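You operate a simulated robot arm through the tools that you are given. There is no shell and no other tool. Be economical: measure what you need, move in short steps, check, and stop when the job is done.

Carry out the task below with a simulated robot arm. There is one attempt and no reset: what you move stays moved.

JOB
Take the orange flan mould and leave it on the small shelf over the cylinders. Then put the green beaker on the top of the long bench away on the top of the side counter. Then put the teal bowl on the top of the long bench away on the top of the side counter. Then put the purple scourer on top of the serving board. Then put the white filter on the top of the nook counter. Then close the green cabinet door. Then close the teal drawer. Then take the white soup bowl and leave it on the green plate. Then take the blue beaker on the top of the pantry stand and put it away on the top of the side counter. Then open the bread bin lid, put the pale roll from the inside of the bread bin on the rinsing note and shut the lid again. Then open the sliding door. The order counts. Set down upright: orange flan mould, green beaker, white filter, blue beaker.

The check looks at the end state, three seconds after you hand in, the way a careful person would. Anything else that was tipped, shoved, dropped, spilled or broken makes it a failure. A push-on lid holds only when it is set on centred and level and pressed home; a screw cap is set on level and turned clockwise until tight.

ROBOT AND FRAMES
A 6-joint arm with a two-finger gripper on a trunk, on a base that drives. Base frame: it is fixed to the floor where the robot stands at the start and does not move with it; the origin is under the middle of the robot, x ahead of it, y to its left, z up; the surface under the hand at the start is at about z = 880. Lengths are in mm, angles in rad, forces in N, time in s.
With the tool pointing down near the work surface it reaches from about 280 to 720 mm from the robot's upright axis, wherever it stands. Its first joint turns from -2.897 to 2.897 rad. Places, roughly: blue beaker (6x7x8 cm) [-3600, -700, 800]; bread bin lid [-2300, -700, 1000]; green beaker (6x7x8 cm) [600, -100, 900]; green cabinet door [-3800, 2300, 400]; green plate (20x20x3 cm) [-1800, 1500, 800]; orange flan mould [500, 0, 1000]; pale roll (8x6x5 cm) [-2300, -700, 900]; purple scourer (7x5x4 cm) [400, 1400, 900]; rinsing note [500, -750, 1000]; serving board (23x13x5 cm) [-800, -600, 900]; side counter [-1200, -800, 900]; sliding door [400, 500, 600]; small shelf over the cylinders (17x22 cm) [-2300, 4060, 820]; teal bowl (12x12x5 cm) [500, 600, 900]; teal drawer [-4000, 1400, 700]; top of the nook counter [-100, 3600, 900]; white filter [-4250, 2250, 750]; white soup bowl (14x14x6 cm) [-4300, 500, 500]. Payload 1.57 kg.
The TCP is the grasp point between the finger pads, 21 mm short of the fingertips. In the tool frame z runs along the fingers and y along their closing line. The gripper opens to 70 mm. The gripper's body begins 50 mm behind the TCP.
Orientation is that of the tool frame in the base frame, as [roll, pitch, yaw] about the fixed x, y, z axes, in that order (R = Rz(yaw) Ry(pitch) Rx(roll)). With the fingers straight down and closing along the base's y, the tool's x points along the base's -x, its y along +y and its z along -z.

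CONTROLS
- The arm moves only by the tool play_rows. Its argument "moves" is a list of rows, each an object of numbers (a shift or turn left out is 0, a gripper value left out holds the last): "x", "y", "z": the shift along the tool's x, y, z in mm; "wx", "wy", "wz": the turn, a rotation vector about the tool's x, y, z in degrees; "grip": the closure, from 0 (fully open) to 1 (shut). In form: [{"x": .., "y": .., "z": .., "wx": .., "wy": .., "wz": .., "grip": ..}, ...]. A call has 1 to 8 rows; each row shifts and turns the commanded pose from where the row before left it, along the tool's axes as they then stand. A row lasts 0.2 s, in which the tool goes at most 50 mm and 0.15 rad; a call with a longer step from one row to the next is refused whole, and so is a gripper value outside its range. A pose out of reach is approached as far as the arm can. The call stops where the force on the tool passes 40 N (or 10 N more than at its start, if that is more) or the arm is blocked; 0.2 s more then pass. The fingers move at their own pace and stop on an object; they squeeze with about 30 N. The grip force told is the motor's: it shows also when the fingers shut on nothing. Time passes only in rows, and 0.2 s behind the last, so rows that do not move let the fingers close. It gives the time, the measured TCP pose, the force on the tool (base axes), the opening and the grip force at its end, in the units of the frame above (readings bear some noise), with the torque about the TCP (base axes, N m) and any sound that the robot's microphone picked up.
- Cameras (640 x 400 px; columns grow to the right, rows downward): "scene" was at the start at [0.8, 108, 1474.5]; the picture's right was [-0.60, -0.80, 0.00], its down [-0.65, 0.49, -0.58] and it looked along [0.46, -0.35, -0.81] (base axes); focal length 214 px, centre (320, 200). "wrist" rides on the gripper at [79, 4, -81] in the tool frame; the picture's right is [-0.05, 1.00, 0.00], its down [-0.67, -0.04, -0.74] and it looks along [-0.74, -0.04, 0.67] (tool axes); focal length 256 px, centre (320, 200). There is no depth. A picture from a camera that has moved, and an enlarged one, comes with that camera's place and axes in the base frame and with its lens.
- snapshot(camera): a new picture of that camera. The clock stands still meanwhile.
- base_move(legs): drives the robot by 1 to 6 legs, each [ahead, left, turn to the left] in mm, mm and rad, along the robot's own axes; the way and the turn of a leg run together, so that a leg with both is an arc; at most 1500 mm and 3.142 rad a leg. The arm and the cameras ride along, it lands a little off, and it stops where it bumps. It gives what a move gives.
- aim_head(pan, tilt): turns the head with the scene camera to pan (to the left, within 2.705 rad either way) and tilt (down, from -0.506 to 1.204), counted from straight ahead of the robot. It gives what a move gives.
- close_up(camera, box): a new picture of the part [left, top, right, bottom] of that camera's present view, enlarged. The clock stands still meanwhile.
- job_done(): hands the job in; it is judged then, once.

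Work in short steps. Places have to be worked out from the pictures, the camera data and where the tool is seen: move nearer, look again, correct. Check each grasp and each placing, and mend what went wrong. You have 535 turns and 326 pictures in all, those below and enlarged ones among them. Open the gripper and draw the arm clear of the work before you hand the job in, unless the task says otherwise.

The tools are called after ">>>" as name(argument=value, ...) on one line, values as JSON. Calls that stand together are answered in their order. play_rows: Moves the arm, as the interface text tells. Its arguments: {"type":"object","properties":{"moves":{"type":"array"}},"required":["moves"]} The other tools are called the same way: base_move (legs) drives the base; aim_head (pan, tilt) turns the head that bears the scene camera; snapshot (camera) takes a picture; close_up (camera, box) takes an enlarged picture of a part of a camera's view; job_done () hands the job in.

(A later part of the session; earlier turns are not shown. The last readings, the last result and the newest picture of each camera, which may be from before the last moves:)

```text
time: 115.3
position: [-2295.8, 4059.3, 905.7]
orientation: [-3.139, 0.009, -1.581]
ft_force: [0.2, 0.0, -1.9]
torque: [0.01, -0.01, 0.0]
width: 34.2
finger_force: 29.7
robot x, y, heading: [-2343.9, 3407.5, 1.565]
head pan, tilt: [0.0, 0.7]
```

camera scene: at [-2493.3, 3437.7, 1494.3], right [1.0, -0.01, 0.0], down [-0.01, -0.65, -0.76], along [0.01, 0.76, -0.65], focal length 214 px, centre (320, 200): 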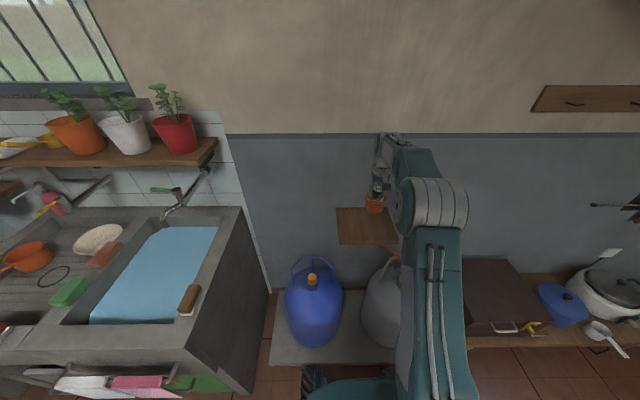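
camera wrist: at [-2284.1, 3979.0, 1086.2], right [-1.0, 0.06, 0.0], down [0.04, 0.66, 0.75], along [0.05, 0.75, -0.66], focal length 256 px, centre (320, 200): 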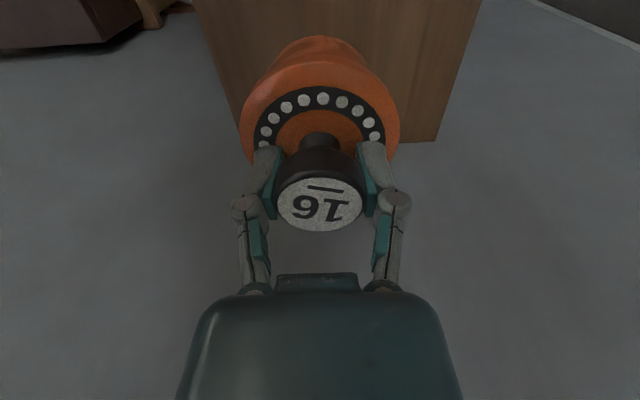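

>>> play_rows(moves=[{"z": 3}, {"z": 3}, {"z": 3}, {"z": 3}])

>>> snapshot(camera="wrist")

>>> close_up(camera="scene", box=[320, 150, 440, 260])

```text
time: 116.1
position: [-2294.0, 4061.7, 902.9]
orientation: [-3.135, 0.018, -1.582]
ft_force: [-0.5, -5.5, 10.7]
torque: [-0.18, 0.29, 0.08]
width: 34.5
finger_force: 29.8
robot x, y, heading: [-2342.1, 3410.5, 1.556]
head pan, tilt: [0.0, 0.7]
stopped in row 4: the force on the tool passed its limit at 44 N (the readings are from after the stop); the commanded pose is now the measured one
```

```text
284 pictures are left
camera wrist: at [-2299.0, 3981.4, 981.5], right [-1.0, 0.06, 0.0], down [0.04, 0.65, 0.76], along [0.05, 0.76, -0.65], focal length 256 px, centre (320, 200)
```

wrist: 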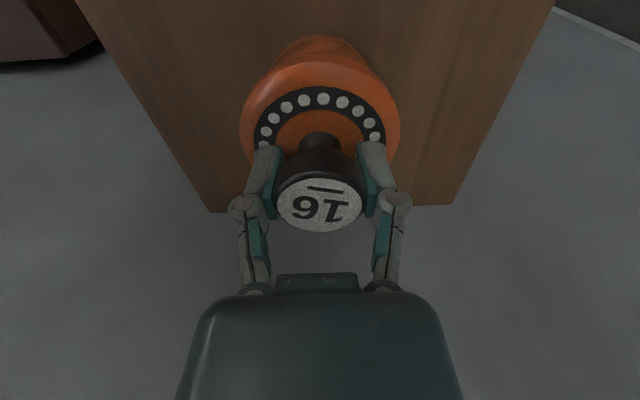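

```text
3.64 times, centred on (380, 205) of scene
camera zoom: at [-2493.6, 3436.1, 1494.4], right [1.0, -0.01, 0.0], down [-0.01, -0.64, -0.76], along [0.01, 0.76, -0.64], focal length 780 px, centre (102, 182)
```

zoom: 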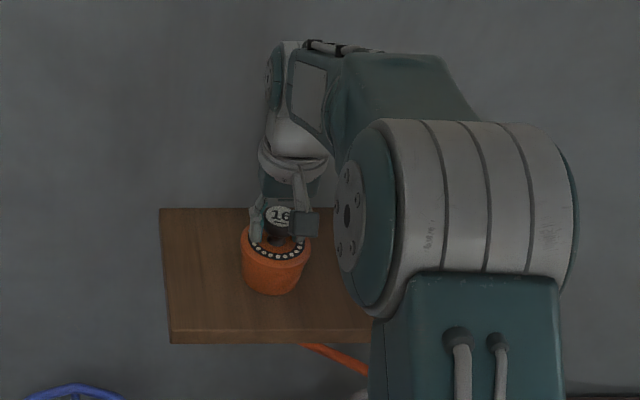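

It rests on the shelf. Releasing and rising.

>>> play_rows(moves=[{"z": -1, "grip": 0}, {"grip": 0}, {"grip": 0}])

>>> play_rows(moves=[{"z": -20}, {"z": -40}, {"z": -40}])

>>> snapshot(camera="wrist")

```text
time: 116.9
position: [-2294.4, 4061.5, 901.9]
orientation: [-3.14, 0.017, -1.582]
ft_force: [-0.8, -0.2, 0.0]
torque: [0.0, 0.0, 0.0]
width: 69.9
finger_force: 0.1
robot x, y, heading: [-2337.9, 3410.1, 1.561]
head pan, tilt: [0.0, 0.7]
```

```text
time: 117.7
position: [-2294.1, 4061.4, 1002.8]
orientation: [-3.136, 0.016, -1.582]
ft_force: [-1.0, 0.1, 0.3]
torque: [0.01, 0.0, -0.02]
width: 69.9
finger_force: 0.2
robot x, y, heading: [-2341.1, 3410.0, 1.558]
head pan, tilt: [0.0, 0.7]
```

```text
282 pictures are left
camera wrist: at [-2299.0, 3980.5, 1081.5], right [-1.0, 0.06, 0.0], down [0.04, 0.65, 0.76], along [0.05, 0.75, -0.65], focal length 256 px, centre (320, 200)
```

wrist: 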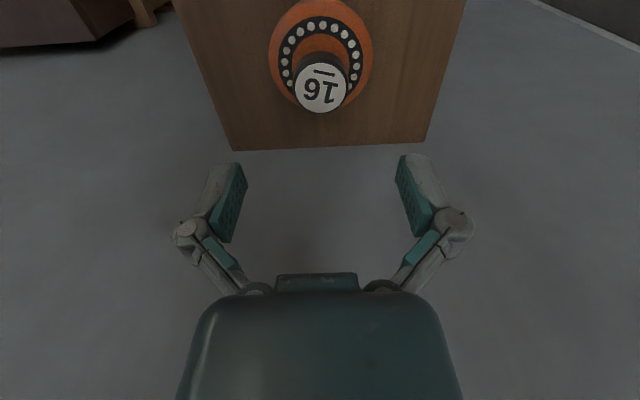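

Mould placed well. Retracting, and looking east to judge a shorter route back.

>>> play_rows(moves=[{"x": 20, "z": -40}, {"x": 20, "z": -40}, {"x": 30, "z": -38}, {"x": 30, "z": -38}, {"x": 30, "z": -38}, {"x": 30, "z": -38}, {"x": 40, "z": -20}, {"x": 40}])

>>> base_move(legs=[[-450, 0, 0]])

>>> aim_head(pan=-1.7, tilt=0.5)

>>> snapshot(camera="scene")

```text
time: 119.5
position: [-2298.1, 3814.0, 1250.2]
orientation: [-3.139, 0.017, -1.581]
ft_force: [1.3, 0.9, -0.7]
torque: [0.0, -0.02, 0.01]
width: 70.0
finger_force: 0.0
robot x, y, heading: [-2339.6, 3413.1, 1.561]
head pan, tilt: [0.0, 0.7]
```

```text
time: 122.2
position: [-2301.6, 3365.0, 1251.2]
orientation: [-3.138, 0.017, -1.577]
ft_force: [-0.8, -0.3, 0.1]
torque: [0.01, 0.01, 0.02]
width: 70.1
finger_force: 0.0
robot x, y, heading: [-2345.9, 2958.4, 1.559]
head pan, tilt: [0.0, 0.7]
```

```text
time: 124.0
position: [-2302.5, 3366.0, 1250.9]
orientation: [-3.138, 0.018, -1.578]
ft_force: [1.4, 0.5, 0.7]
torque: [-0.01, -0.01, -0.01]
width: 69.9
finger_force: 0.0
robot x, y, heading: [-2343.1, 2960.5, 1.559]
head pan, tilt: [-1.7, 0.499]
```

```text
281 pictures are left
camera scene: at [-2407.9, 2888.5, 1512.2], right [-0.14, -0.99, 0.0], down [-0.47, 0.06, -0.88], along [0.87, -0.12, -0.48], focal length 214 px, centre (320, 200)
```

scene: 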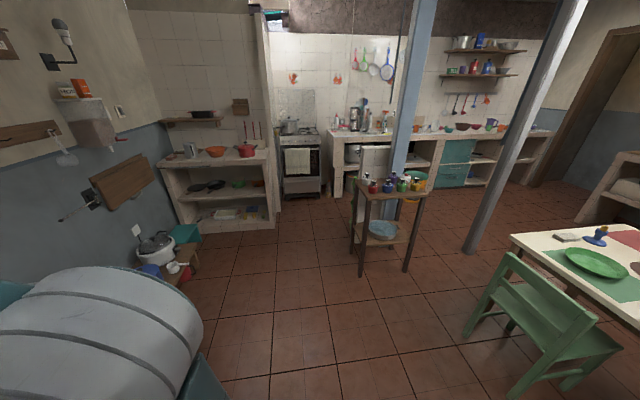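

The east gap is too tight, so I'll go back via the west side.

>>> base_move(legs=[[0, 0, -1.56], [-690, -50, 0], [0, -600, 0], [-450, -450, 0]])

```text
time: 137.7
position: [-3062.3, 1806.0, 1251.1]
orientation: [-3.137, 0.018, -3.123]
ft_force: [-0.6, -0.3, 0.5]
torque: [0.0, -0.04, 0.02]
width: 69.9
finger_force: 0.0
robot x, y, heading: [-3464.5, 1841.4, 0.021]
head pan, tilt: [-1.7, 0.499]
```

>>> base_move(legs=[[0, -700, -0.021], [0, -800, 0], [400, -100, 0], [1490, -50, 0], [1480, -100, 0]])

>>> snapshot(camera="wrist")

```text
time: 161.6
position: [296.2, -54.0, 1251.4]
orientation: [-3.138, 0.017, 3.101]
ft_force: [0.5, 0.5, -1.2]
torque: [0.0, 0.0, -0.01]
width: 70.0
finger_force: 0.1
robot x, y, heading: [-104.0, 6.2, -0.038]
head pan, tilt: [-1.7, 0.499]
```

```text
280 pictures are left
camera wrist: at [215.5, -46.3, 1330.2], right [0.09, 1.0, 0.0], down [0.65, -0.06, 0.76], along [0.75, -0.07, -0.65], focal length 256 px, centre (320, 200)
```

wrist: 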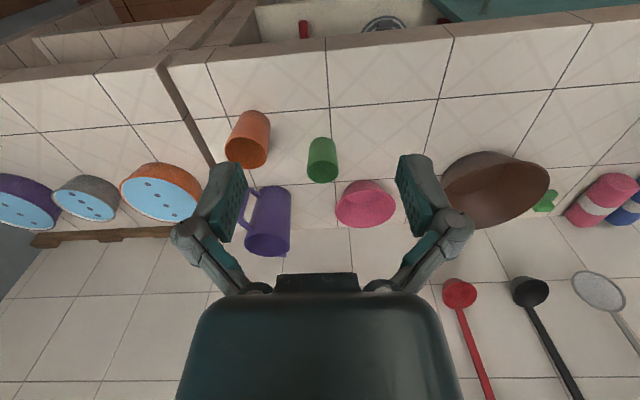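

>>> base_move(legs=[[90, -20, 0.038]])

>>> aim_head(pan=0, tilt=0.9)

```text
time: 162.7
position: [386.3, -56.9, 1251.7]
orientation: [-3.136, 0.017, 3.138]
ft_force: [-0.1, 0.3, 0.4]
torque: [-0.03, 0.02, -0.02]
width: 70.2
finger_force: 0.1
robot x, y, heading: [-15.6, -18.6, -0.004]
head pan, tilt: [-1.7, 0.499]
```

```text
time: 164.5
position: [388.1, -61.0, 1250.8]
orientation: [-3.139, 0.017, 3.138]
ft_force: [-0.5, -0.8, 0.0]
torque: [0.0, -0.01, -0.01]
width: 70.2
finger_force: 0.0
robot x, y, heading: [-14.5, -18.9, -0.0]
head pan, tilt: [0.0, 0.901]
```

Levelling the tool and going above the green beaker.

>>> play_rows(moves=[{"x": -42, "z": 20, "wy": 1.0}, {"x": -42, "y": -8, "z": 20}, {"x": -42, "y": -7, "z": 20}, {"x": -41, "z": 20}, {"z": 45}, {"z": 45}, {"z": 20}])

>>> snapshot(camera="wrist")

>>> close_up(camera="scene", box=[340, 100, 480, 210])

```text
time: 166.1
position: [557.0, -78.0, 1060.8]
orientation: [-3.137, 0.0, 3.139]
ft_force: [0.9, 0.4, -0.2]
torque: [-0.02, 0.01, 0.01]
width: 70.1
finger_force: 0.0
robot x, y, heading: [-17.1, -20.8, -0.003]
head pan, tilt: [0.0, 0.901]
```

```text
279 pictures are left
camera wrist: at [476.4, -72.6, 1141.9], right [0.06, 1.0, 0.0], down [0.67, -0.04, 0.75], along [0.74, -0.04, -0.67], focal length 256 px, centre (320, 200)
```

wrist: 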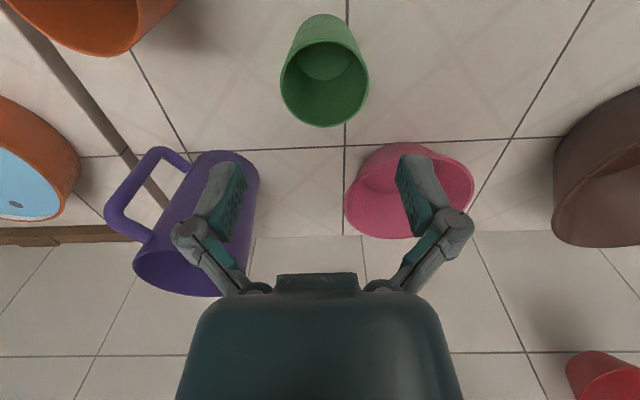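

```text
3.64 times, centred on (410, 155) of scene
camera zoom: at [3.1, 132.6, 1478.2], right [0.0, -1.0, 0.0], down [-0.78, 0.0, -0.62], along [0.62, 0.0, -0.78], focal length 780 px, centre (-7, 364)
```

zoom: 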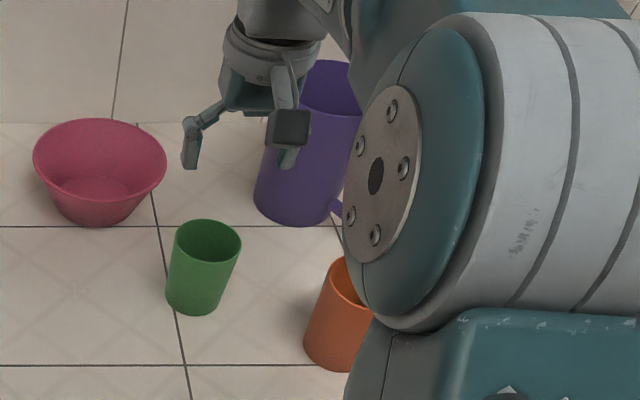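

>>> play_rows(moves=[{"y": 4.5, "z": 33}, {"z": 33}, {}])

>>> close_up(camera="wrist", box=[200, 40, 440, 240])

```text
time: 166.9
position: [554.2, -72.9, 995.3]
orientation: [-3.138, -0.001, 3.137]
ft_force: [-0.7, 0.4, -0.4]
torque: [-0.01, -0.01, 0.02]
width: 69.9
finger_force: 0.0
robot x, y, heading: [-14.0, -21.0, -0.003]
head pan, tilt: [0.0, 0.901]
```

```text
2.00 times, centred on (320, 140) of wrist
camera zoom: at [475.7, -67.6, 1075.8], right [0.06, 1.0, 0.0], down [0.67, -0.04, 0.75], along [0.74, -0.04, -0.67], focal length 512 px, centre (320, 320)
```

zoom: 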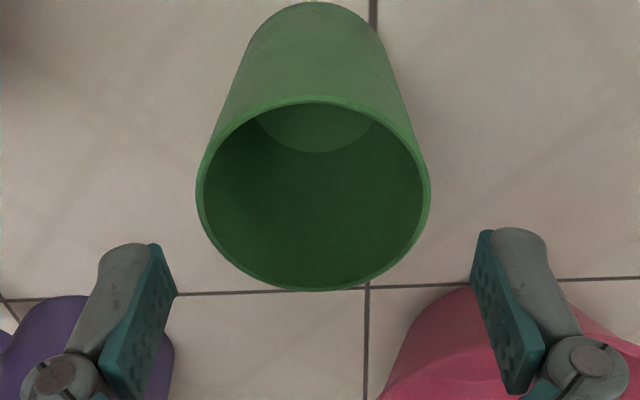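

Beaker ~62 mm wide, aligned within ~1 mm. Descending around it and closing.

>>> play_rows(moves=[{"y": -1, "z": 15}, {"z": 20}, {"z": 20}])

>>> play_rows(moves=[{"grip": 1}, {"grip": 1}, {"grip": 1}])

>>> play_rows(moves=[{"z": -20}, {"z": -40}, {"z": -40}, {"z": -40}, {"z": -40}, {"z": -40}])

>>> snapshot(camera="wrist")

```text
time: 167.7
position: [554.7, -73.0, 940.9]
orientation: [-3.139, -0.001, 3.137]
ft_force: [0.1, 0.4, -0.2]
torque: [0.04, 0.02, 0.0]
width: 70.2
finger_force: 0.0
robot x, y, heading: [-17.3, -19.3, -0.01]
head pan, tilt: [0.0, 0.901]
```

```text
time: 168.5
position: [554.8, -73.8, 941.6]
orientation: [-3.138, 0.002, 3.137]
ft_force: [-1.7, -1.4, 12.0]
torque: [0.05, 0.03, 0.07]
width: 60.8
finger_force: 30.1
robot x, y, heading: [-16.1, -16.4, -0.001]
head pan, tilt: [0.0, 0.901]
```

```text
time: 169.9
position: [556.4, -75.7, 1160.9]
orientation: [-3.14, 0.0, 3.139]
ft_force: [-0.7, -1.0, -2.1]
torque: [0.03, 0.01, 0.01]
width: 60.5
finger_force: 29.7
robot x, y, heading: [-18.1, -18.3, -0.004]
head pan, tilt: [0.0, 0.901]
```

```text
276 pictures are left
camera wrist: at [476.8, -69.0, 1241.3], right [0.06, 1.0, 0.0], down [0.67, -0.04, 0.74], along [0.74, -0.04, -0.67], focal length 256 px, centre (320, 200)
```

wrist: 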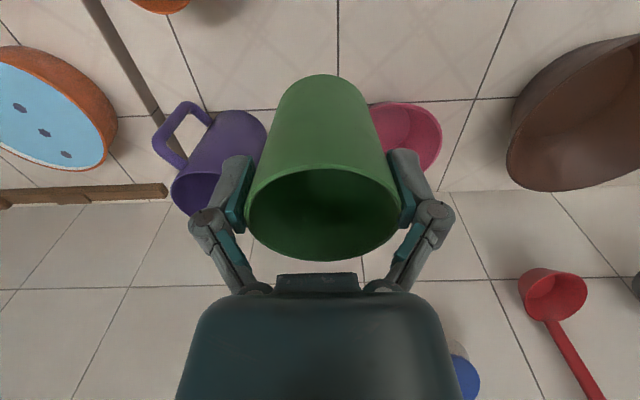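

Held firmly. Retracting and driving to face the side counter.

>>> play_rows(moves=[{"x": 30, "z": -20}, {"x": 40, "z": -20}, {"x": 40}, {"x": 40}])

>>> base_move(legs=[[-400, 0, 0], [-800, 150, 0], [0, 0, -1.571]])

>>> aim_head(pan=0, tilt=0.6)

>>> snapshot(camera="scene")

>>> snapshot(camera="wrist")

```text
time: 170.9
position: [404.2, -73.7, 1199.8]
orientation: [-3.139, -0.002, 3.137]
ft_force: [-0.3, 0.1, -1.2]
torque: [-0.03, 0.06, -0.02]
width: 60.3
finger_force: 29.8
robot x, y, heading: [-18.8, -19.1, 0.002]
head pan, tilt: [0.0, 0.901]
```

```text
time: 181.2
position: [-1275.9, -282.6, 1199.6]
orientation: [-3.138, -0.001, 1.567]
ft_force: [1.1, -0.4, -1.2]
torque: [-0.02, -0.01, -0.01]
width: 59.4
finger_force: 30.4
robot x, y, heading: [-1224.5, 138.3, -1.574]
head pan, tilt: [0.0, 0.901]
```

```text
time: 181.9
position: [-1277.2, -283.0, 1197.8]
orientation: [-3.138, 0.001, 1.568]
ft_force: [-0.4, 1.4, -1.0]
torque: [0.02, 0.01, 0.0]
width: 59.3
finger_force: 29.8
robot x, y, heading: [-1223.2, 137.7, -1.577]
head pan, tilt: [0.0, 0.6]
```

```text
275 pictures are left
camera scene: at [-1066.0, 106.7, 1502.9], right [-1.0, 0.01, 0.0], down [0.0, 0.57, -0.82], along [0.0, -0.82, -0.57], focal length 214 px, centre (320, 200)
```

scene: 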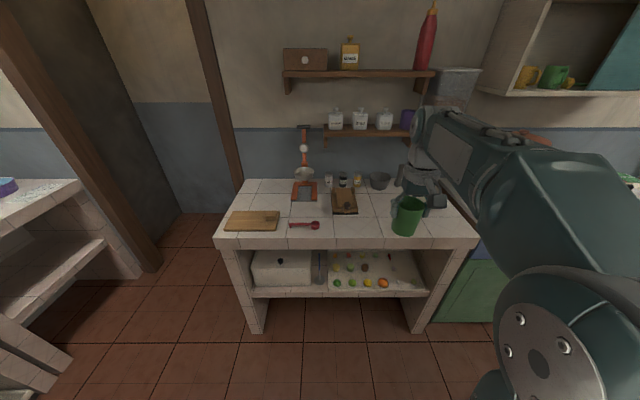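

```text
274 pictures are left
camera wrist: at [-1271.3, -202.6, 1279.8], right [1.0, -0.06, 0.0], down [-0.04, -0.67, 0.75], along [-0.04, -0.74, -0.67], focal length 256 px, centre (320, 200)
```

wrist: 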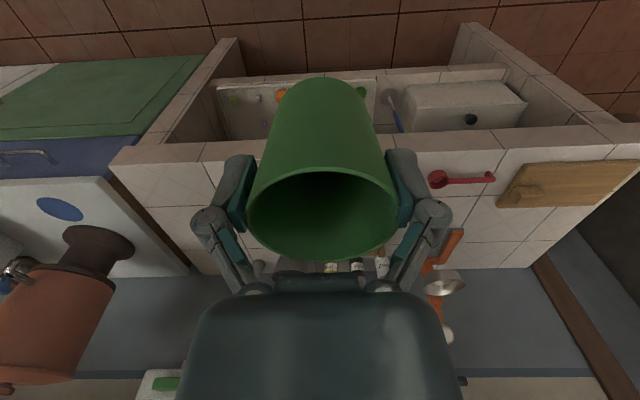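

Counter top spans x −1705…−651, y −520…−970; its west half is free. I'll drive close and put the beaker at about (−1610, −720).

>>> base_move(legs=[[0, -330, 0.005], [260, 0, 0]])

>>> aim_head(pan=0, tilt=0.9)

>>> snapshot(camera="scene")

```text
time: 185.6
position: [-1600.7, -540.2, 1200.1]
orientation: [-3.137, -0.002, 1.575]
ft_force: [0.4, 0.3, -0.3]
torque: [-0.03, 0.03, -0.02]
width: 58.9
finger_force: 29.4
robot x, y, heading: [-1549.8, -115.3, -1.573]
head pan, tilt: [0.0, 0.6]
```

```text
time: 186.4
position: [-1602.6, -539.8, 1199.0]
orientation: [-3.138, 0.0, 1.576]
ft_force: [-0.1, 0.5, 0.0]
torque: [-0.01, 0.01, 0.01]
width: 58.8
finger_force: 30.1
robot x, y, heading: [-1550.0, -115.5, -1.568]
head pan, tilt: [0.0, 0.901]
```

```text
273 pictures are left
camera scene: at [-1394.4, -137.1, 1478.2], right [-1.0, 0.0, 0.0], down [0.0, 0.78, -0.62], along [0.0, -0.62, -0.78], focal length 214 px, centre (320, 200)
```

scene: 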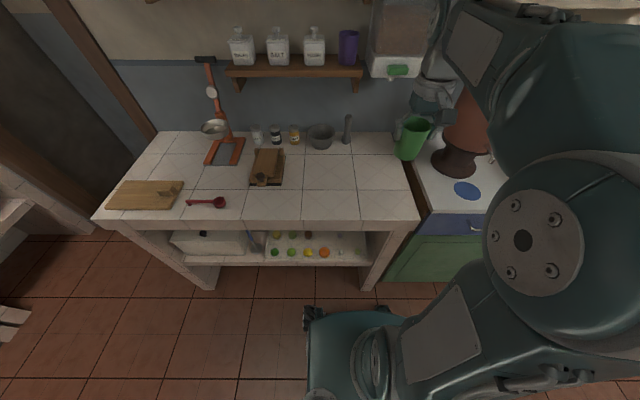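

>>> snapshot(camera="wrist")

```text
272 pictures are left
camera wrist: at [-1597.3, -460.8, 1279.8], right [1.0, -0.05, 0.0], down [-0.03, -0.67, 0.75], along [-0.04, -0.74, -0.67], focal length 256 px, centre (320, 200)
```

wrist: 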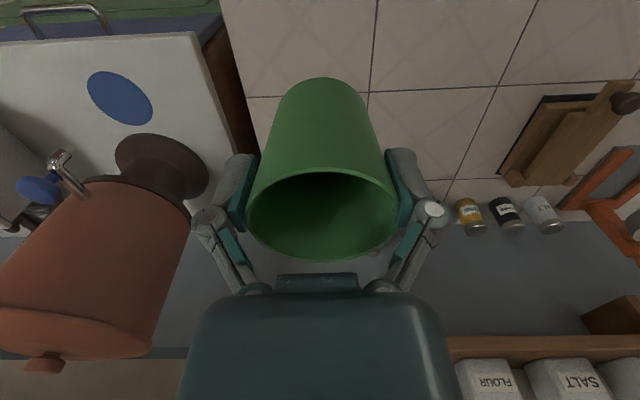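

Lowering first, then forward to (−1600, −690).

>>> play_rows(moves=[{"z": 45}, {"z": 45}, {"z": 45}, {"z": 45}, {"x": -40}, {"x": -40}, {"x": -40}, {"x": -30}])

>>> play_rows(moves=[{"z": 25}, {"z": 25}, {"z": 10}])

>>> snapshot(camera="scene")

```text
time: 188.2
position: [-1599.3, -690.6, 1019.2]
orientation: [-3.139, 0.001, 1.575]
ft_force: [0.2, 0.1, -0.6]
torque: [-0.03, -0.01, 0.0]
width: 58.6
finger_force: 30.3
robot x, y, heading: [-1550.5, -119.9, -1.566]
head pan, tilt: [0.0, 0.901]
```

```text
time: 189.0
position: [-1602.4, -689.6, 958.7]
orientation: [-3.138, 0.0, 1.575]
ft_force: [-0.6, -0.1, -1.9]
torque: [0.03, 0.02, -0.02]
width: 58.4
finger_force: 30.4
robot x, y, heading: [-1553.9, -118.3, -1.569]
head pan, tilt: [0.0, 0.901]
```

```text
271 pictures are left
camera scene: at [-1394.5, -138.0, 1478.2], right [-1.0, 0.0, 0.0], down [0.0, 0.78, -0.62], along [0.0, -0.62, -0.78], focal length 214 px, centre (320, 200)
```

scene: 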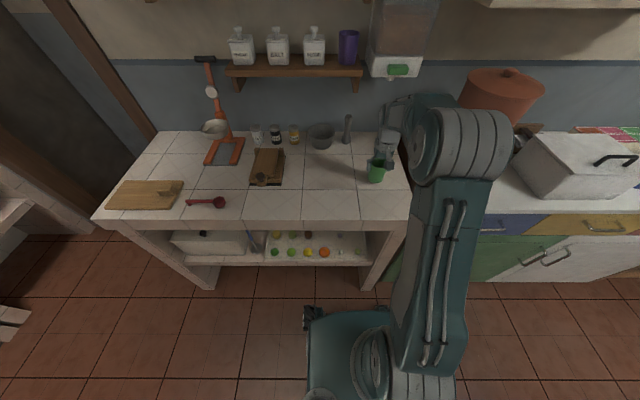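

Approaching contact in small steps.

>>> play_rows(moves=[{"z": 4}, {"z": 4}, {"z": 4}, {"z": 3}, {"z": 3}, {"z": 3}, {"z": 3}, {"z": 3}])

```text
time: 190.8
position: [-1603.3, -689.9, 933.5]
orientation: [-3.139, 0.002, 1.576]
ft_force: [-0.7, 0.7, 18.3]
torque: [-0.05, 0.02, 0.06]
width: 56.6
finger_force: 29.7
robot x, y, heading: [-1552.5, -116.1, -1.567]
head pan, tilt: [0.0, 0.901]
```

Contact at 933. Releasing and rising.

>>> play_rows(moves=[{"z": -1, "grip": 0}, {"grip": 0}, {"grip": 0}, {"z": -20}, {"z": -30}, {"z": -40}])

>>> snapshot(camera="wrist")

```text
time: 192.2
position: [-1601.5, -691.8, 1024.2]
orientation: [-3.139, -0.002, 1.575]
ft_force: [-0.2, -0.1, 0.3]
torque: [0.0, 0.0, -0.04]
width: 70.0
finger_force: 0.1
robot x, y, heading: [-1546.9, -116.0, -1.57]
head pan, tilt: [0.0, 0.901]
```

```text
270 pictures are left
camera wrist: at [-1596.6, -612.1, 1105.4], right [1.0, -0.05, 0.0], down [-0.03, -0.67, 0.74], along [-0.04, -0.74, -0.67], focal length 256 px, centre (320, 200)
```

wrist: 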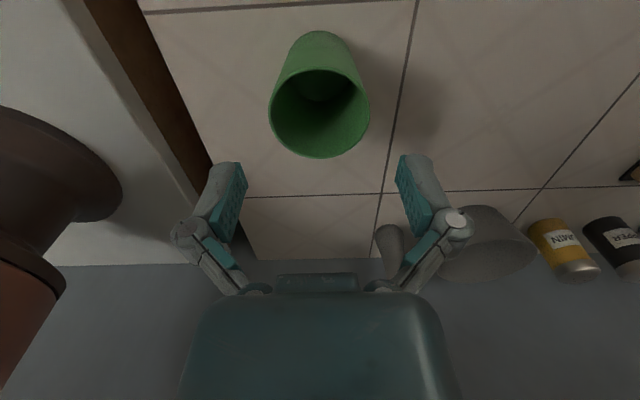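

Beaker stands upright. Retracting and driving to the teal bowl.

>>> play_rows(moves=[{"x": 30, "z": -35}, {"x": 35, "z": -35}, {"x": 35, "z": -35}, {"x": 35, "z": -35}, {"x": 35, "z": -35}])

>>> base_move(legs=[[-320, 0, 0], [0, 0, 1.571], [1000, 200, 0], [450, 250, 0]])

>>> snapshot(camera="scene")

>>> snapshot(camera="wrist")

```text
time: 193.4
position: [-1600.7, -520.1, 1197.8]
orientation: [-3.137, -0.001, 1.575]
ft_force: [1.0, -0.2, 0.0]
torque: [0.04, 0.0, 0.03]
width: 69.9
finger_force: 0.2
robot x, y, heading: [-1550.6, -114.5, -1.567]
head pan, tilt: [0.0, 0.901]
```

```text
time: 206.8
position: [304.7, 569.0, 1198.2]
orientation: [-3.138, -0.001, 3.123]
ft_force: [0.5, -0.3, 0.9]
torque: [0.01, 0.02, -0.01]
width: 70.3
finger_force: 0.1
robot x, y, heading: [-99.8, 631.1, -0.022]
head pan, tilt: [0.0, 0.901]
```

```text
269 pictures are left
camera scene: at [-75.2, 778.3, 1478.3], right [-0.02, -1.0, 0.0], down [-0.78, 0.02, -0.62], along [0.62, -0.01, -0.78], focal length 214 px, centre (320, 200)
```

scene: 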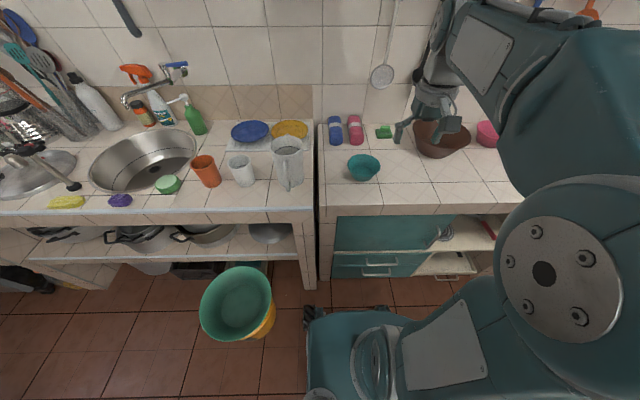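

```text
268 pictures are left
camera wrist: at [226.7, 574.1, 1278.7], right [0.07, 1.0, 0.0], down [0.67, -0.05, 0.75], along [0.74, -0.06, -0.67], focal length 256 px, centre (320, 200)
```

wrist: 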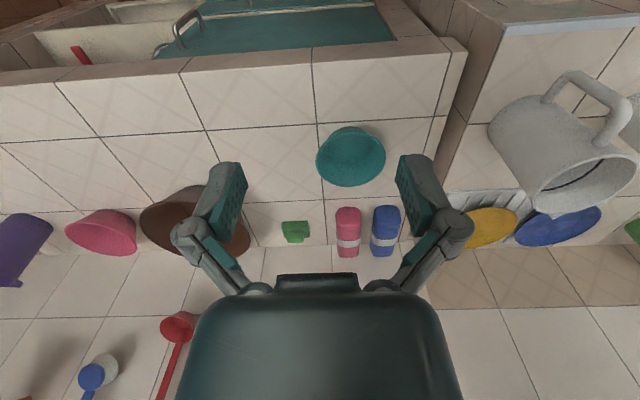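

>>> base_move(legs=[[75, 0, 0.022]])

>>> play_rows(moves=[{"x": -40, "z": 40}, {"x": -45, "z": 20}, {"x": -45, "z": 20}, {"z": 40}, {"z": 40}])

>>> snapshot(camera="wrist")

```text
time: 207.8
position: [380.3, 578.1, 1198.1]
orientation: [-3.138, -0.001, -3.138]
ft_force: [-0.8, -0.2, 0.6]
torque: [-0.04, 0.0, -0.04]
width: 70.0
finger_force: 0.0
robot x, y, heading: [-22.5, 629.4, 0.006]
head pan, tilt: [0.0, 0.901]
```

```text
refused: row 1 steps farther than a row can; nothing moved
```

```text
267 pictures are left
camera wrist: at [302.1, 582.2, 1278.7], right [0.05, 1.0, 0.0], down [0.67, -0.03, 0.75], along [0.74, -0.04, -0.67], focal length 256 px, centre (320, 200)
```

wrist: 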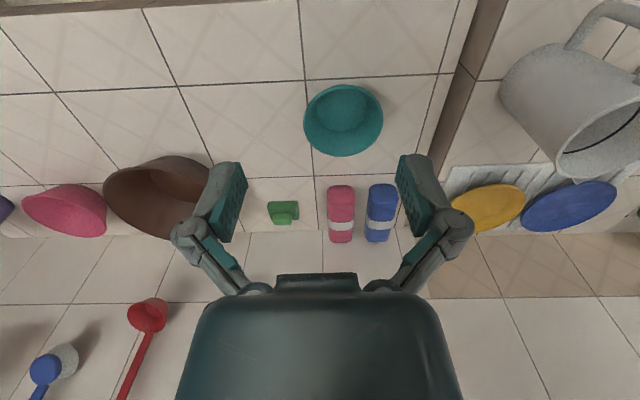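

>>> play_rows(moves=[{"x": -43, "y": -11, "z": 20}, {"x": -43, "y": -11, "z": 20}, {"x": -44, "y": -11, "z": 20}, {"z": 45}, {"z": 45}, {"z": 38}])

>>> snapshot(camera="wrist")

```text
time: 209.2
position: [509.9, 546.8, 1009.6]
orientation: [-3.137, -0.002, -3.137]
ft_force: [0.3, -0.1, 0.1]
torque: [-0.01, 0.01, 0.0]
width: 69.6
finger_force: 0.0
robot x, y, heading: [-22.2, 625.5, 0.002]
head pan, tilt: [0.0, 0.901]
```

```text
266 pictures are left
camera wrist: at [431.1, 551.0, 1089.4], right [0.05, 1.0, 0.0], down [0.67, -0.03, 0.75], along [0.74, -0.04, -0.67], focal length 256 px, centre (320, 200)
```

wrist: 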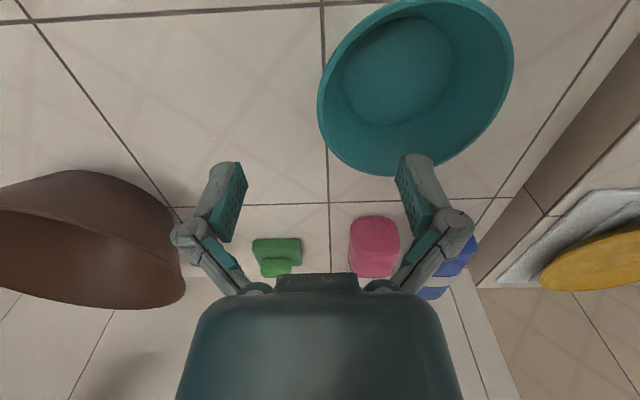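

Aligned with the bowl's right rim. Descending to rim height and pinching the wall.

>>> play_rows(moves=[{"y": -1.5, "z": 40}, {"z": 25}, {"z": 14}, {"grip": 1}, {"grip": 1}, {"grip": 1}, {"grip": 1}])

>>> play_rows(moves=[{"z": -15}, {"z": -20}, {"z": -25}])

>>> snapshot(camera="wrist")

>>> snapshot(camera="scene")

```text
time: 210.8
position: [511.5, 544.2, 933.1]
orientation: [-3.139, 0.006, -3.138]
ft_force: [3.0, 0.6, 27.9]
torque: [0.58, -0.86, 0.05]
width: 7.3
finger_force: 30.3
robot x, y, heading: [-21.9, 628.0, 0.002]
head pan, tilt: [0.0, 0.901]
```

```text
time: 211.6
position: [512.9, 543.6, 990.1]
orientation: [-3.138, -0.002, -3.138]
ft_force: [-0.5, -0.6, -2.2]
torque: [0.01, 0.02, 0.02]
width: 6.0
finger_force: 30.0
robot x, y, heading: [-23.4, 627.0, 0.0]
head pan, tilt: [0.0, 0.901]
```

```text
265 pictures are left
camera wrist: at [433.7, 548.9, 1072.1], right [0.05, 1.0, 0.0], down [0.67, -0.03, 0.74], along [0.74, -0.04, -0.67], focal length 256 px, centre (320, 200)
```

wrist: 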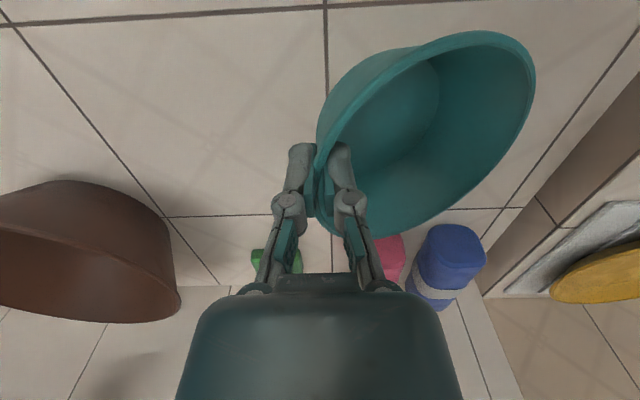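

```text
264 pictures are left
camera scene: at [-3.5, 779.2, 1478.2], right [0.0, -1.0, 0.0], down [-0.78, 0.0, -0.62], along [0.62, 0.0, -0.78], focal length 214 px, centre (320, 200)
```

scene: 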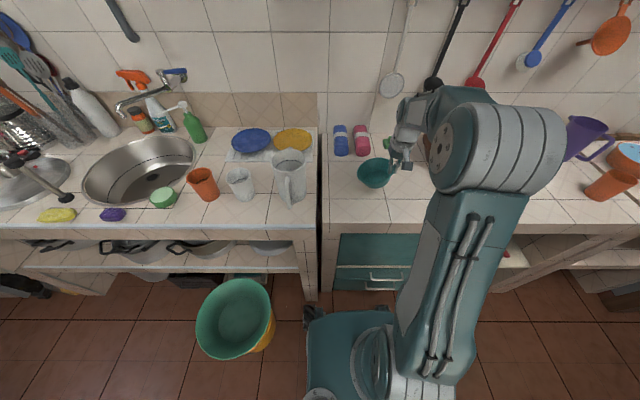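

Bowl is held by its rim. Lifting, retracting and driving to the side counter.

>>> play_rows(moves=[{"z": -45}, {"z": -45}, {"z": -45}, {"x": 30, "z": -35}, {"x": 35, "z": -30}, {"x": 40}])

>>> base_move(legs=[[-400, 0, 0], [-950, -440, 0], [0, 0, -1.571], [245, 0, 0]])

>>> snapshot(camera="scene")

>>> snapshot(camera="wrist")

```text
time: 213.0
position: [408.3, 543.0, 1191.6]
orientation: [-3.138, -0.001, -3.137]
ft_force: [0.3, 0.2, -1.3]
torque: [-0.05, 0.04, 0.02]
width: 5.9
finger_force: 30.2
robot x, y, heading: [-24.4, 626.1, 0.0]
head pan, tilt: [0.0, 0.901]
```

```text
time: 225.8
position: [-1476.1, -485.0, 1191.2]
orientation: [-3.138, 0.0, 1.564]
ft_force: [0.5, -0.1, -0.7]
torque: [0.05, 0.03, -0.01]
width: 5.9
finger_force: 29.8
robot x, y, heading: [-1389.5, -55.5, -1.575]
head pan, tilt: [0.0, 0.901]
```

```text
263 pictures are left
camera scene: at [-1231.1, -77.3, 1478.2], right [-1.0, 0.01, 0.0], down [0.01, 0.78, -0.62], along [-0.01, -0.62, -0.78], focal length 214 px, centre (320, 200)
```

scene: 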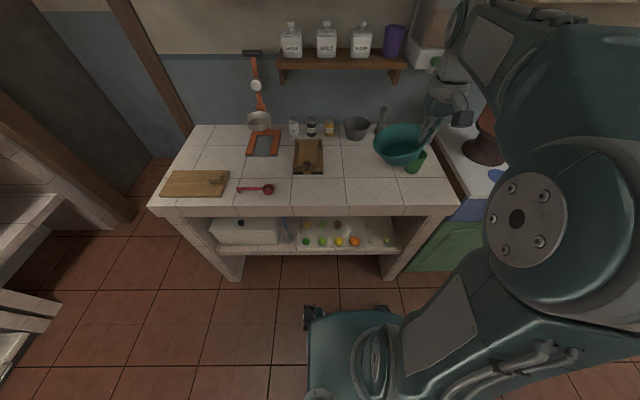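

```text
262 pictures are left
camera wrist: at [-1470.3, -405.8, 1272.1], right [1.0, -0.06, 0.0], down [-0.04, -0.67, 0.75], along [-0.05, -0.74, -0.67], focal length 256 px, centre (320, 200)
```

wrist: 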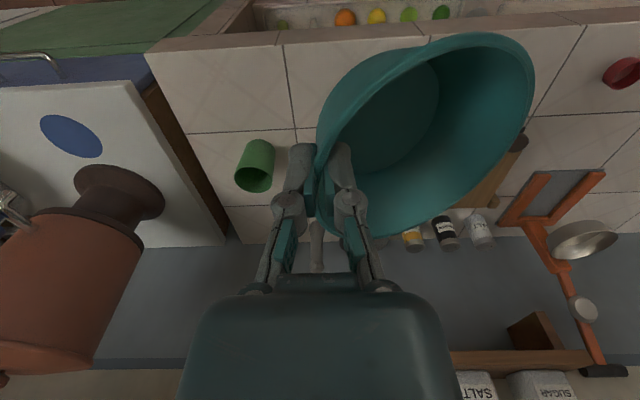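

Lowering and moving over the free area at bowl centre (−1400, −630).

>>> play_rows(moves=[{"z": 45, "y": 8}, {"z": 45, "y": 8}, {"z": 45}, {"z": 30}, {"x": -40}, {"x": -40}, {"x": -40}, {"x": -25}])

>>> snapshot(camera="scene")

>>> snapshot(camera="wrist")

```text
time: 227.6
position: [-1462.6, -631.5, 1027.7]
orientation: [-3.138, 0.001, 1.565]
ft_force: [-0.4, -0.3, -0.3]
torque: [-0.02, 0.03, 0.01]
width: 6.2
finger_force: 30.2
robot x, y, heading: [-1389.4, -58.8, -1.578]
head pan, tilt: [0.0, 0.901]
```

```text
261 pictures are left
camera scene: at [-1231.1, -78.3, 1478.2], right [-1.0, 0.01, 0.0], down [0.01, 0.78, -0.62], along [-0.01, -0.62, -0.78], focal length 214 px, centre (320, 200)
```

scene: 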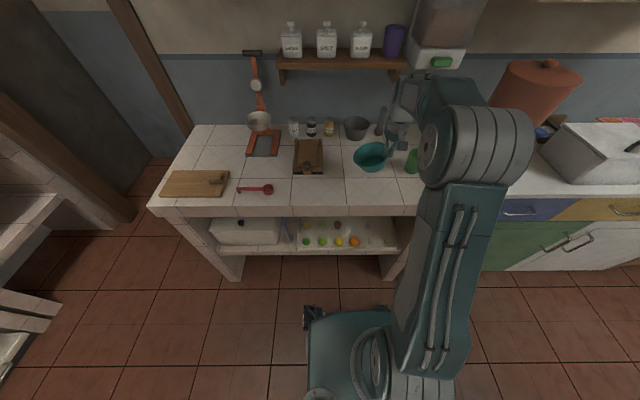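

```text
260 pictures are left
camera wrist: at [-1456.7, -551.1, 1107.2], right [1.0, -0.06, 0.0], down [-0.04, -0.67, 0.75], along [-0.05, -0.74, -0.67], focal length 256 px, centre (320, 200)
```

wrist: 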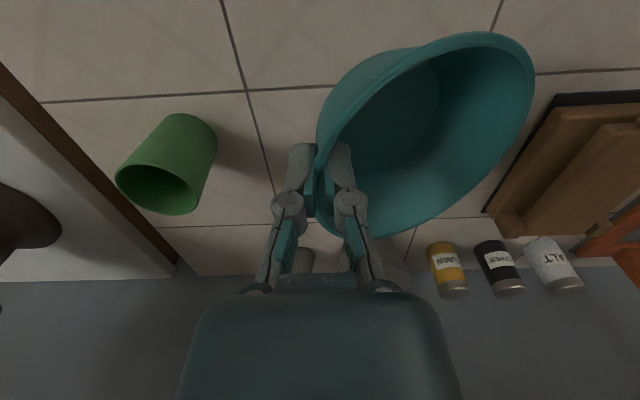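

>>> play_rows(moves=[{"z": 25}, {"z": 25}, {"z": 20}, {"z": 5}, {"z": 5}, {"z": 4}, {"z": 4}])

>>> play_rows(moves=[{"z": 3}, {"z": 3}, {"z": 3}, {"z": 3}])

>>> snapshot(camera="wrist")

```text
time: 229.2
position: [-1462.3, -630.0, 937.1]
orientation: [-3.137, -0.001, 1.565]
ft_force: [-2.2, -0.1, 8.1]
torque: [-0.28, -0.44, -0.16]
width: 5.9
finger_force: 30.0
robot x, y, heading: [-1388.4, -60.1, -1.578]
head pan, tilt: [0.0, 0.901]
```

```text
time: 230.2
position: [-1463.9, -630.4, 933.1]
orientation: [-3.135, 0.009, 1.563]
ft_force: [-1.8, 5.9, 14.7]
torque: [0.13, -0.49, 0.27]
width: 7.0
finger_force: 29.8
robot x, y, heading: [-1389.8, -56.3, -1.58]
head pan, tilt: [0.0, 0.901]
stopped in row 4: the force on the tool passed its limit at 46 N (the readings are from after the stop); the commanded pose is now the measured one
```

```text
259 pictures are left
camera wrist: at [-1457.5, -551.5, 1012.9], right [1.0, -0.06, -0.01], down [-0.04, -0.66, 0.75], along [-0.05, -0.75, -0.66], focal length 256 px, centre (320, 200)
```

wrist: 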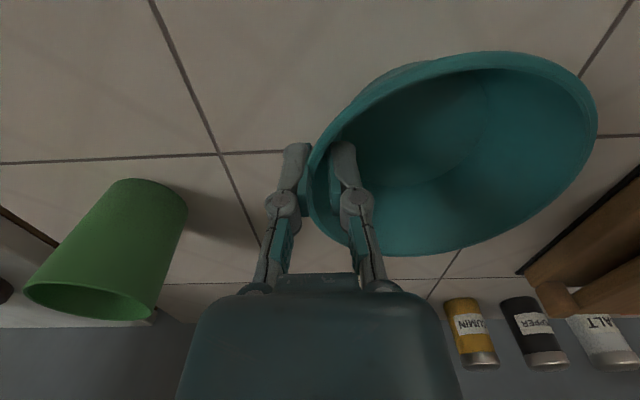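

Bowl sits level. Releasing and rising straight up.

>>> play_rows(moves=[{"grip": 0}, {"grip": 0}, {"grip": 0}, {"z": -15}, {"z": -35}, {"z": -45}])

>>> snapshot(camera="wrist")

```text
time: 231.6
position: [-1461.2, -631.4, 1026.3]
orientation: [-3.137, 0.005, 1.562]
ft_force: [-0.4, 0.2, -0.2]
torque: [0.05, 0.03, -0.01]
width: 70.2
finger_force: 0.1
robot x, y, heading: [-1384.5, -53.7, -1.578]
head pan, tilt: [0.0, 0.901]
```

```text
258 pictures are left
camera wrist: at [-1455.3, -551.4, 1106.3], right [1.0, -0.06, 0.0], down [-0.04, -0.66, 0.75], along [-0.05, -0.75, -0.66], focal length 256 px, centre (320, 200)
```

wrist: 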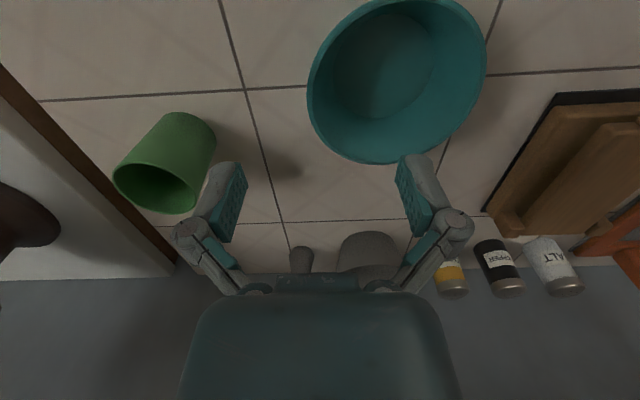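

Both items done. Next the purple scourer: the bucket stands in front of the sink counter, so I'll drive nearby and measure the clearances.

>>> play_rows(moves=[{"x": 30, "z": -35}, {"x": 35, "z": -35}, {"x": 35, "z": -35}, {"x": 35, "z": -35}, {"x": 35, "z": -35}])

>>> base_move(legs=[[-250, 0, 0], [0, 0, 1.575], [850, 300, 0], [100, 400, 0]])

>>> aim_head(pan=0.9, tilt=0.9)

>>> snapshot(camera="scene")

>>> aim_head(pan=1.6, tilt=0.7)

>>> snapshot(camera="scene")

```text
time: 232.8
position: [-1458.3, -457.6, 1200.3]
orientation: [-3.135, 0.005, 1.564]
ft_force: [0.1, -0.8, 0.6]
torque: [0.02, 0.02, -0.02]
width: 69.7
finger_force: 0.1
robot x, y, heading: [-1389.8, -53.7, -1.581]
head pan, tilt: [0.0, 0.901]
```

```text
time: 244.9
position: [-31.6, 817.8, 1200.3]
orientation: [-3.141, 0.006, 3.13]
ft_force: [0.2, -0.1, 0.1]
torque: [0.0, -0.03, 0.0]
width: 70.1
finger_force: 0.1
robot x, y, heading: [-431.7, 895.3, -0.014]
head pan, tilt: [0.0, 0.901]
```

```text
time: 246.2
position: [-31.7, 824.0, 1200.7]
orientation: [-3.134, 0.007, 3.129]
ft_force: [0.5, -0.2, -0.4]
torque: [0.01, 0.03, 0.01]
width: 69.8
finger_force: 0.1
robot x, y, heading: [-435.2, 898.6, -0.006]
head pan, tilt: [0.901, 0.901]
```

```text
257 pictures are left
camera scene: at [-441.5, 1108.1, 1478.1], right [0.77, -0.63, 0.0], down [-0.5, -0.61, -0.62], along [0.39, 0.48, -0.78], focal length 214 px, centre (320, 200)
```

scene: 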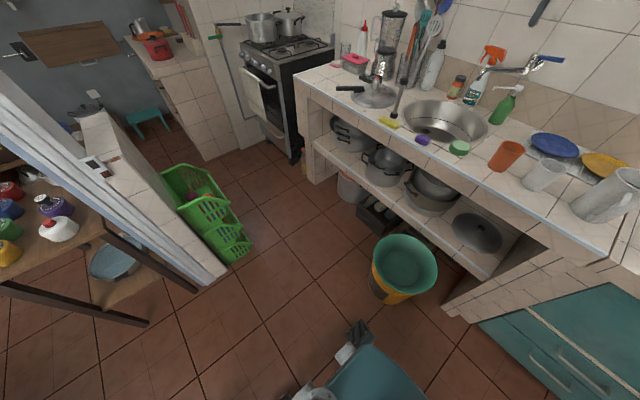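

```text
time: 247.2
position: [-32.2, 823.7, 1200.7]
orientation: [-3.137, 0.007, 3.131]
ft_force: [0.3, -0.3, 0.3]
torque: [-0.01, -0.02, -0.03]
width: 70.2
finger_force: 0.0
robot x, y, heading: [-435.2, 894.3, -0.013]
head pan, tilt: [1.6, 0.7]
```

```text
256 pictures are left
camera scene: at [-490.5, 1133.8, 1494.3], right [1.0, 0.01, 0.0], down [0.01, -0.64, -0.76], along [-0.01, 0.76, -0.64], focal length 214 px, centre (320, 200)
```

scene: 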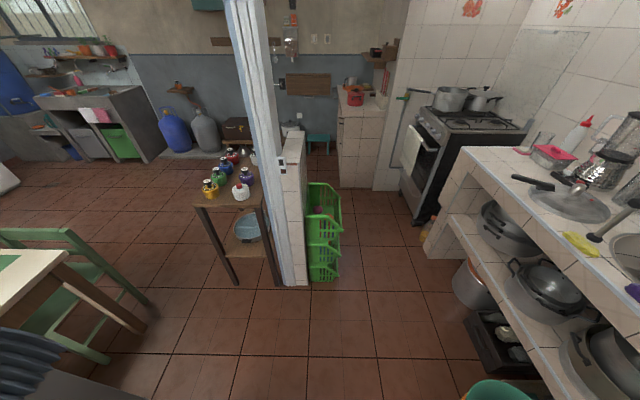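

Bucket centre ≈(170,1140), r≈165; the space north of it (y 1320–1950) is free. Driving around it to about (0,1635).

>>> base_move(legs=[[50, 0, 0.013], [0, 735, 0]])

```text
time: 251.7
position: [22.6, 1544.7, 1200.0]
orientation: [-3.138, 0.008, 3.136]
ft_force: [-0.1, 0.0, -0.4]
torque: [0.02, -0.06, -0.02]
width: 70.1
finger_force: 0.2
robot x, y, heading: [-378.5, 1617.9, -0.009]
head pan, tilt: [1.6, 0.7]
```

>>> base_move(legs=[[360, 20, 0.009]])

>>> snapshot(camera="wrist")

```text
time: 254.0
position: [377.7, 1565.2, 1203.0]
orientation: [-3.136, 0.006, 3.137]
ft_force: [-0.2, -0.4, -0.4]
torque: [0.01, -0.02, 0.03]
width: 70.4
finger_force: 0.1
robot x, y, heading: [-23.3, 1633.1, -0.008]
head pan, tilt: [1.6, 0.7]
```

```text
255 pictures are left
camera wrist: at [298.1, 1570.5, 1281.2], right [0.06, 1.0, 0.0], down [0.66, -0.03, 0.75], along [0.75, -0.05, -0.66], focal length 256 px, centre (320, 200)
```

wrist: 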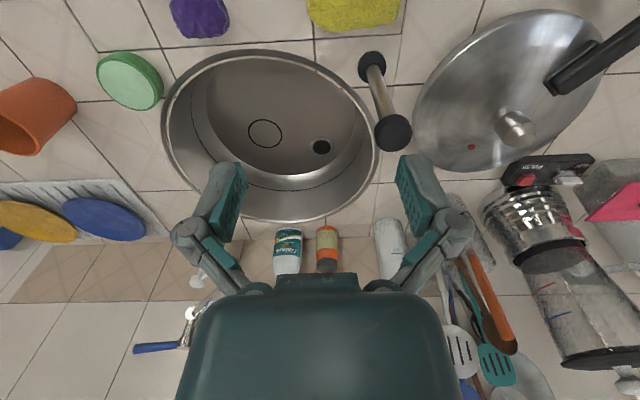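

Scourer at about (377, 1409), 7 cm along y, so I must close along x. Moving over it, then turning the wrist 90°.

>>> play_rows(moves=[{"y": -39, "z": 28}, {"y": -39, "z": 28}, {"y": -39, "z": 28}, {"y": -39, "z": 28}])

>>> play_rows(moves=[{"wz": 8.5}, {"wz": 8.5}, {"wz": 8.5}, {"wz": 8.5}, {"wz": 8.5}, {"wz": 8.5}, {"wz": 8.5}, {"wz": 8.5}])

>>> play_rows(moves=[{"wz": 8}, {"wz": 8}, {"wz": 6}])

>>> snapshot(camera="wrist")

```text
time: 255.0
position: [378.3, 1404.3, 1087.3]
orientation: [-3.139, 0.006, 3.138]
ft_force: [-0.1, -0.1, 0.5]
torque: [0.0, 0.0, -0.01]
width: 69.8
finger_force: 0.0
robot x, y, heading: [-24.1, 1630.1, 0.001]
head pan, tilt: [1.6, 0.7]
```

```text
time: 256.8
position: [376.3, 1407.2, 1089.9]
orientation: [3.138, 0.006, 1.946]
ft_force: [-0.4, -0.1, -0.6]
torque: [0.0, 0.01, -0.02]
width: 69.8
finger_force: 0.1
robot x, y, heading: [-24.8, 1634.9, -0.005]
head pan, tilt: [1.6, 0.7]
```

```text
time: 257.6
position: [379.0, 1407.8, 1089.2]
orientation: [3.136, 0.006, 1.564]
ft_force: [0.3, -0.7, -0.2]
torque: [-0.01, -0.02, 0.0]
width: 70.4
finger_force: 0.1
robot x, y, heading: [-22.6, 1638.0, -0.002]
head pan, tilt: [1.6, 0.7]
```

```text
254 pictures are left
camera wrist: at [382.6, 1488.4, 1170.1], right [1.0, -0.06, 0.01], down [-0.04, -0.66, 0.75], along [-0.04, -0.75, -0.66], focal length 256 px, centre (320, 200)
```

wrist: 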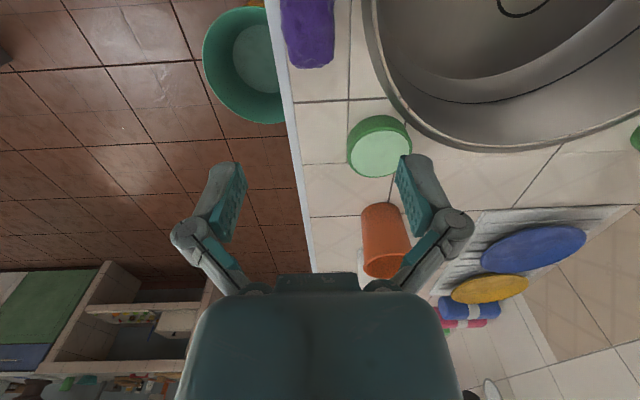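

Scourer centre ≈(368,1426). Shift over it, narrow the fingers a little (sink rim is near), and descend.

>>> play_rows(moves=[{"x": 18, "y": -11, "z": 20, "grip": 0.1}, {"z": 40}, {"z": 40}, {"z": 20}])

>>> snapshot(camera="wrist")

```text
time: 258.6
position: [366.3, 1426.7, 969.4]
orientation: [3.134, 0.007, 1.567]
ft_force: [0.5, -0.4, -0.1]
torque: [-0.03, -0.01, -0.01]
width: 62.9
finger_force: 0.0
robot x, y, heading: [-24.8, 1636.4, -0.008]
head pan, tilt: [1.6, 0.7]
```

```text
253 pictures are left
camera wrist: at [371.6, 1506.4, 1050.5], right [1.0, -0.06, 0.01], down [-0.04, -0.66, 0.75], along [-0.04, -0.75, -0.66], focal length 256 px, centre (320, 200)
```

wrist: 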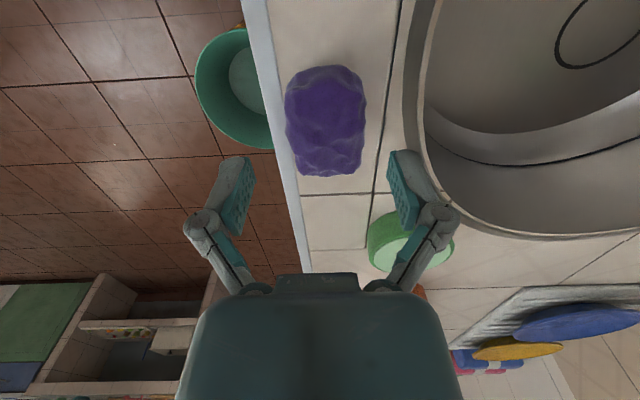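

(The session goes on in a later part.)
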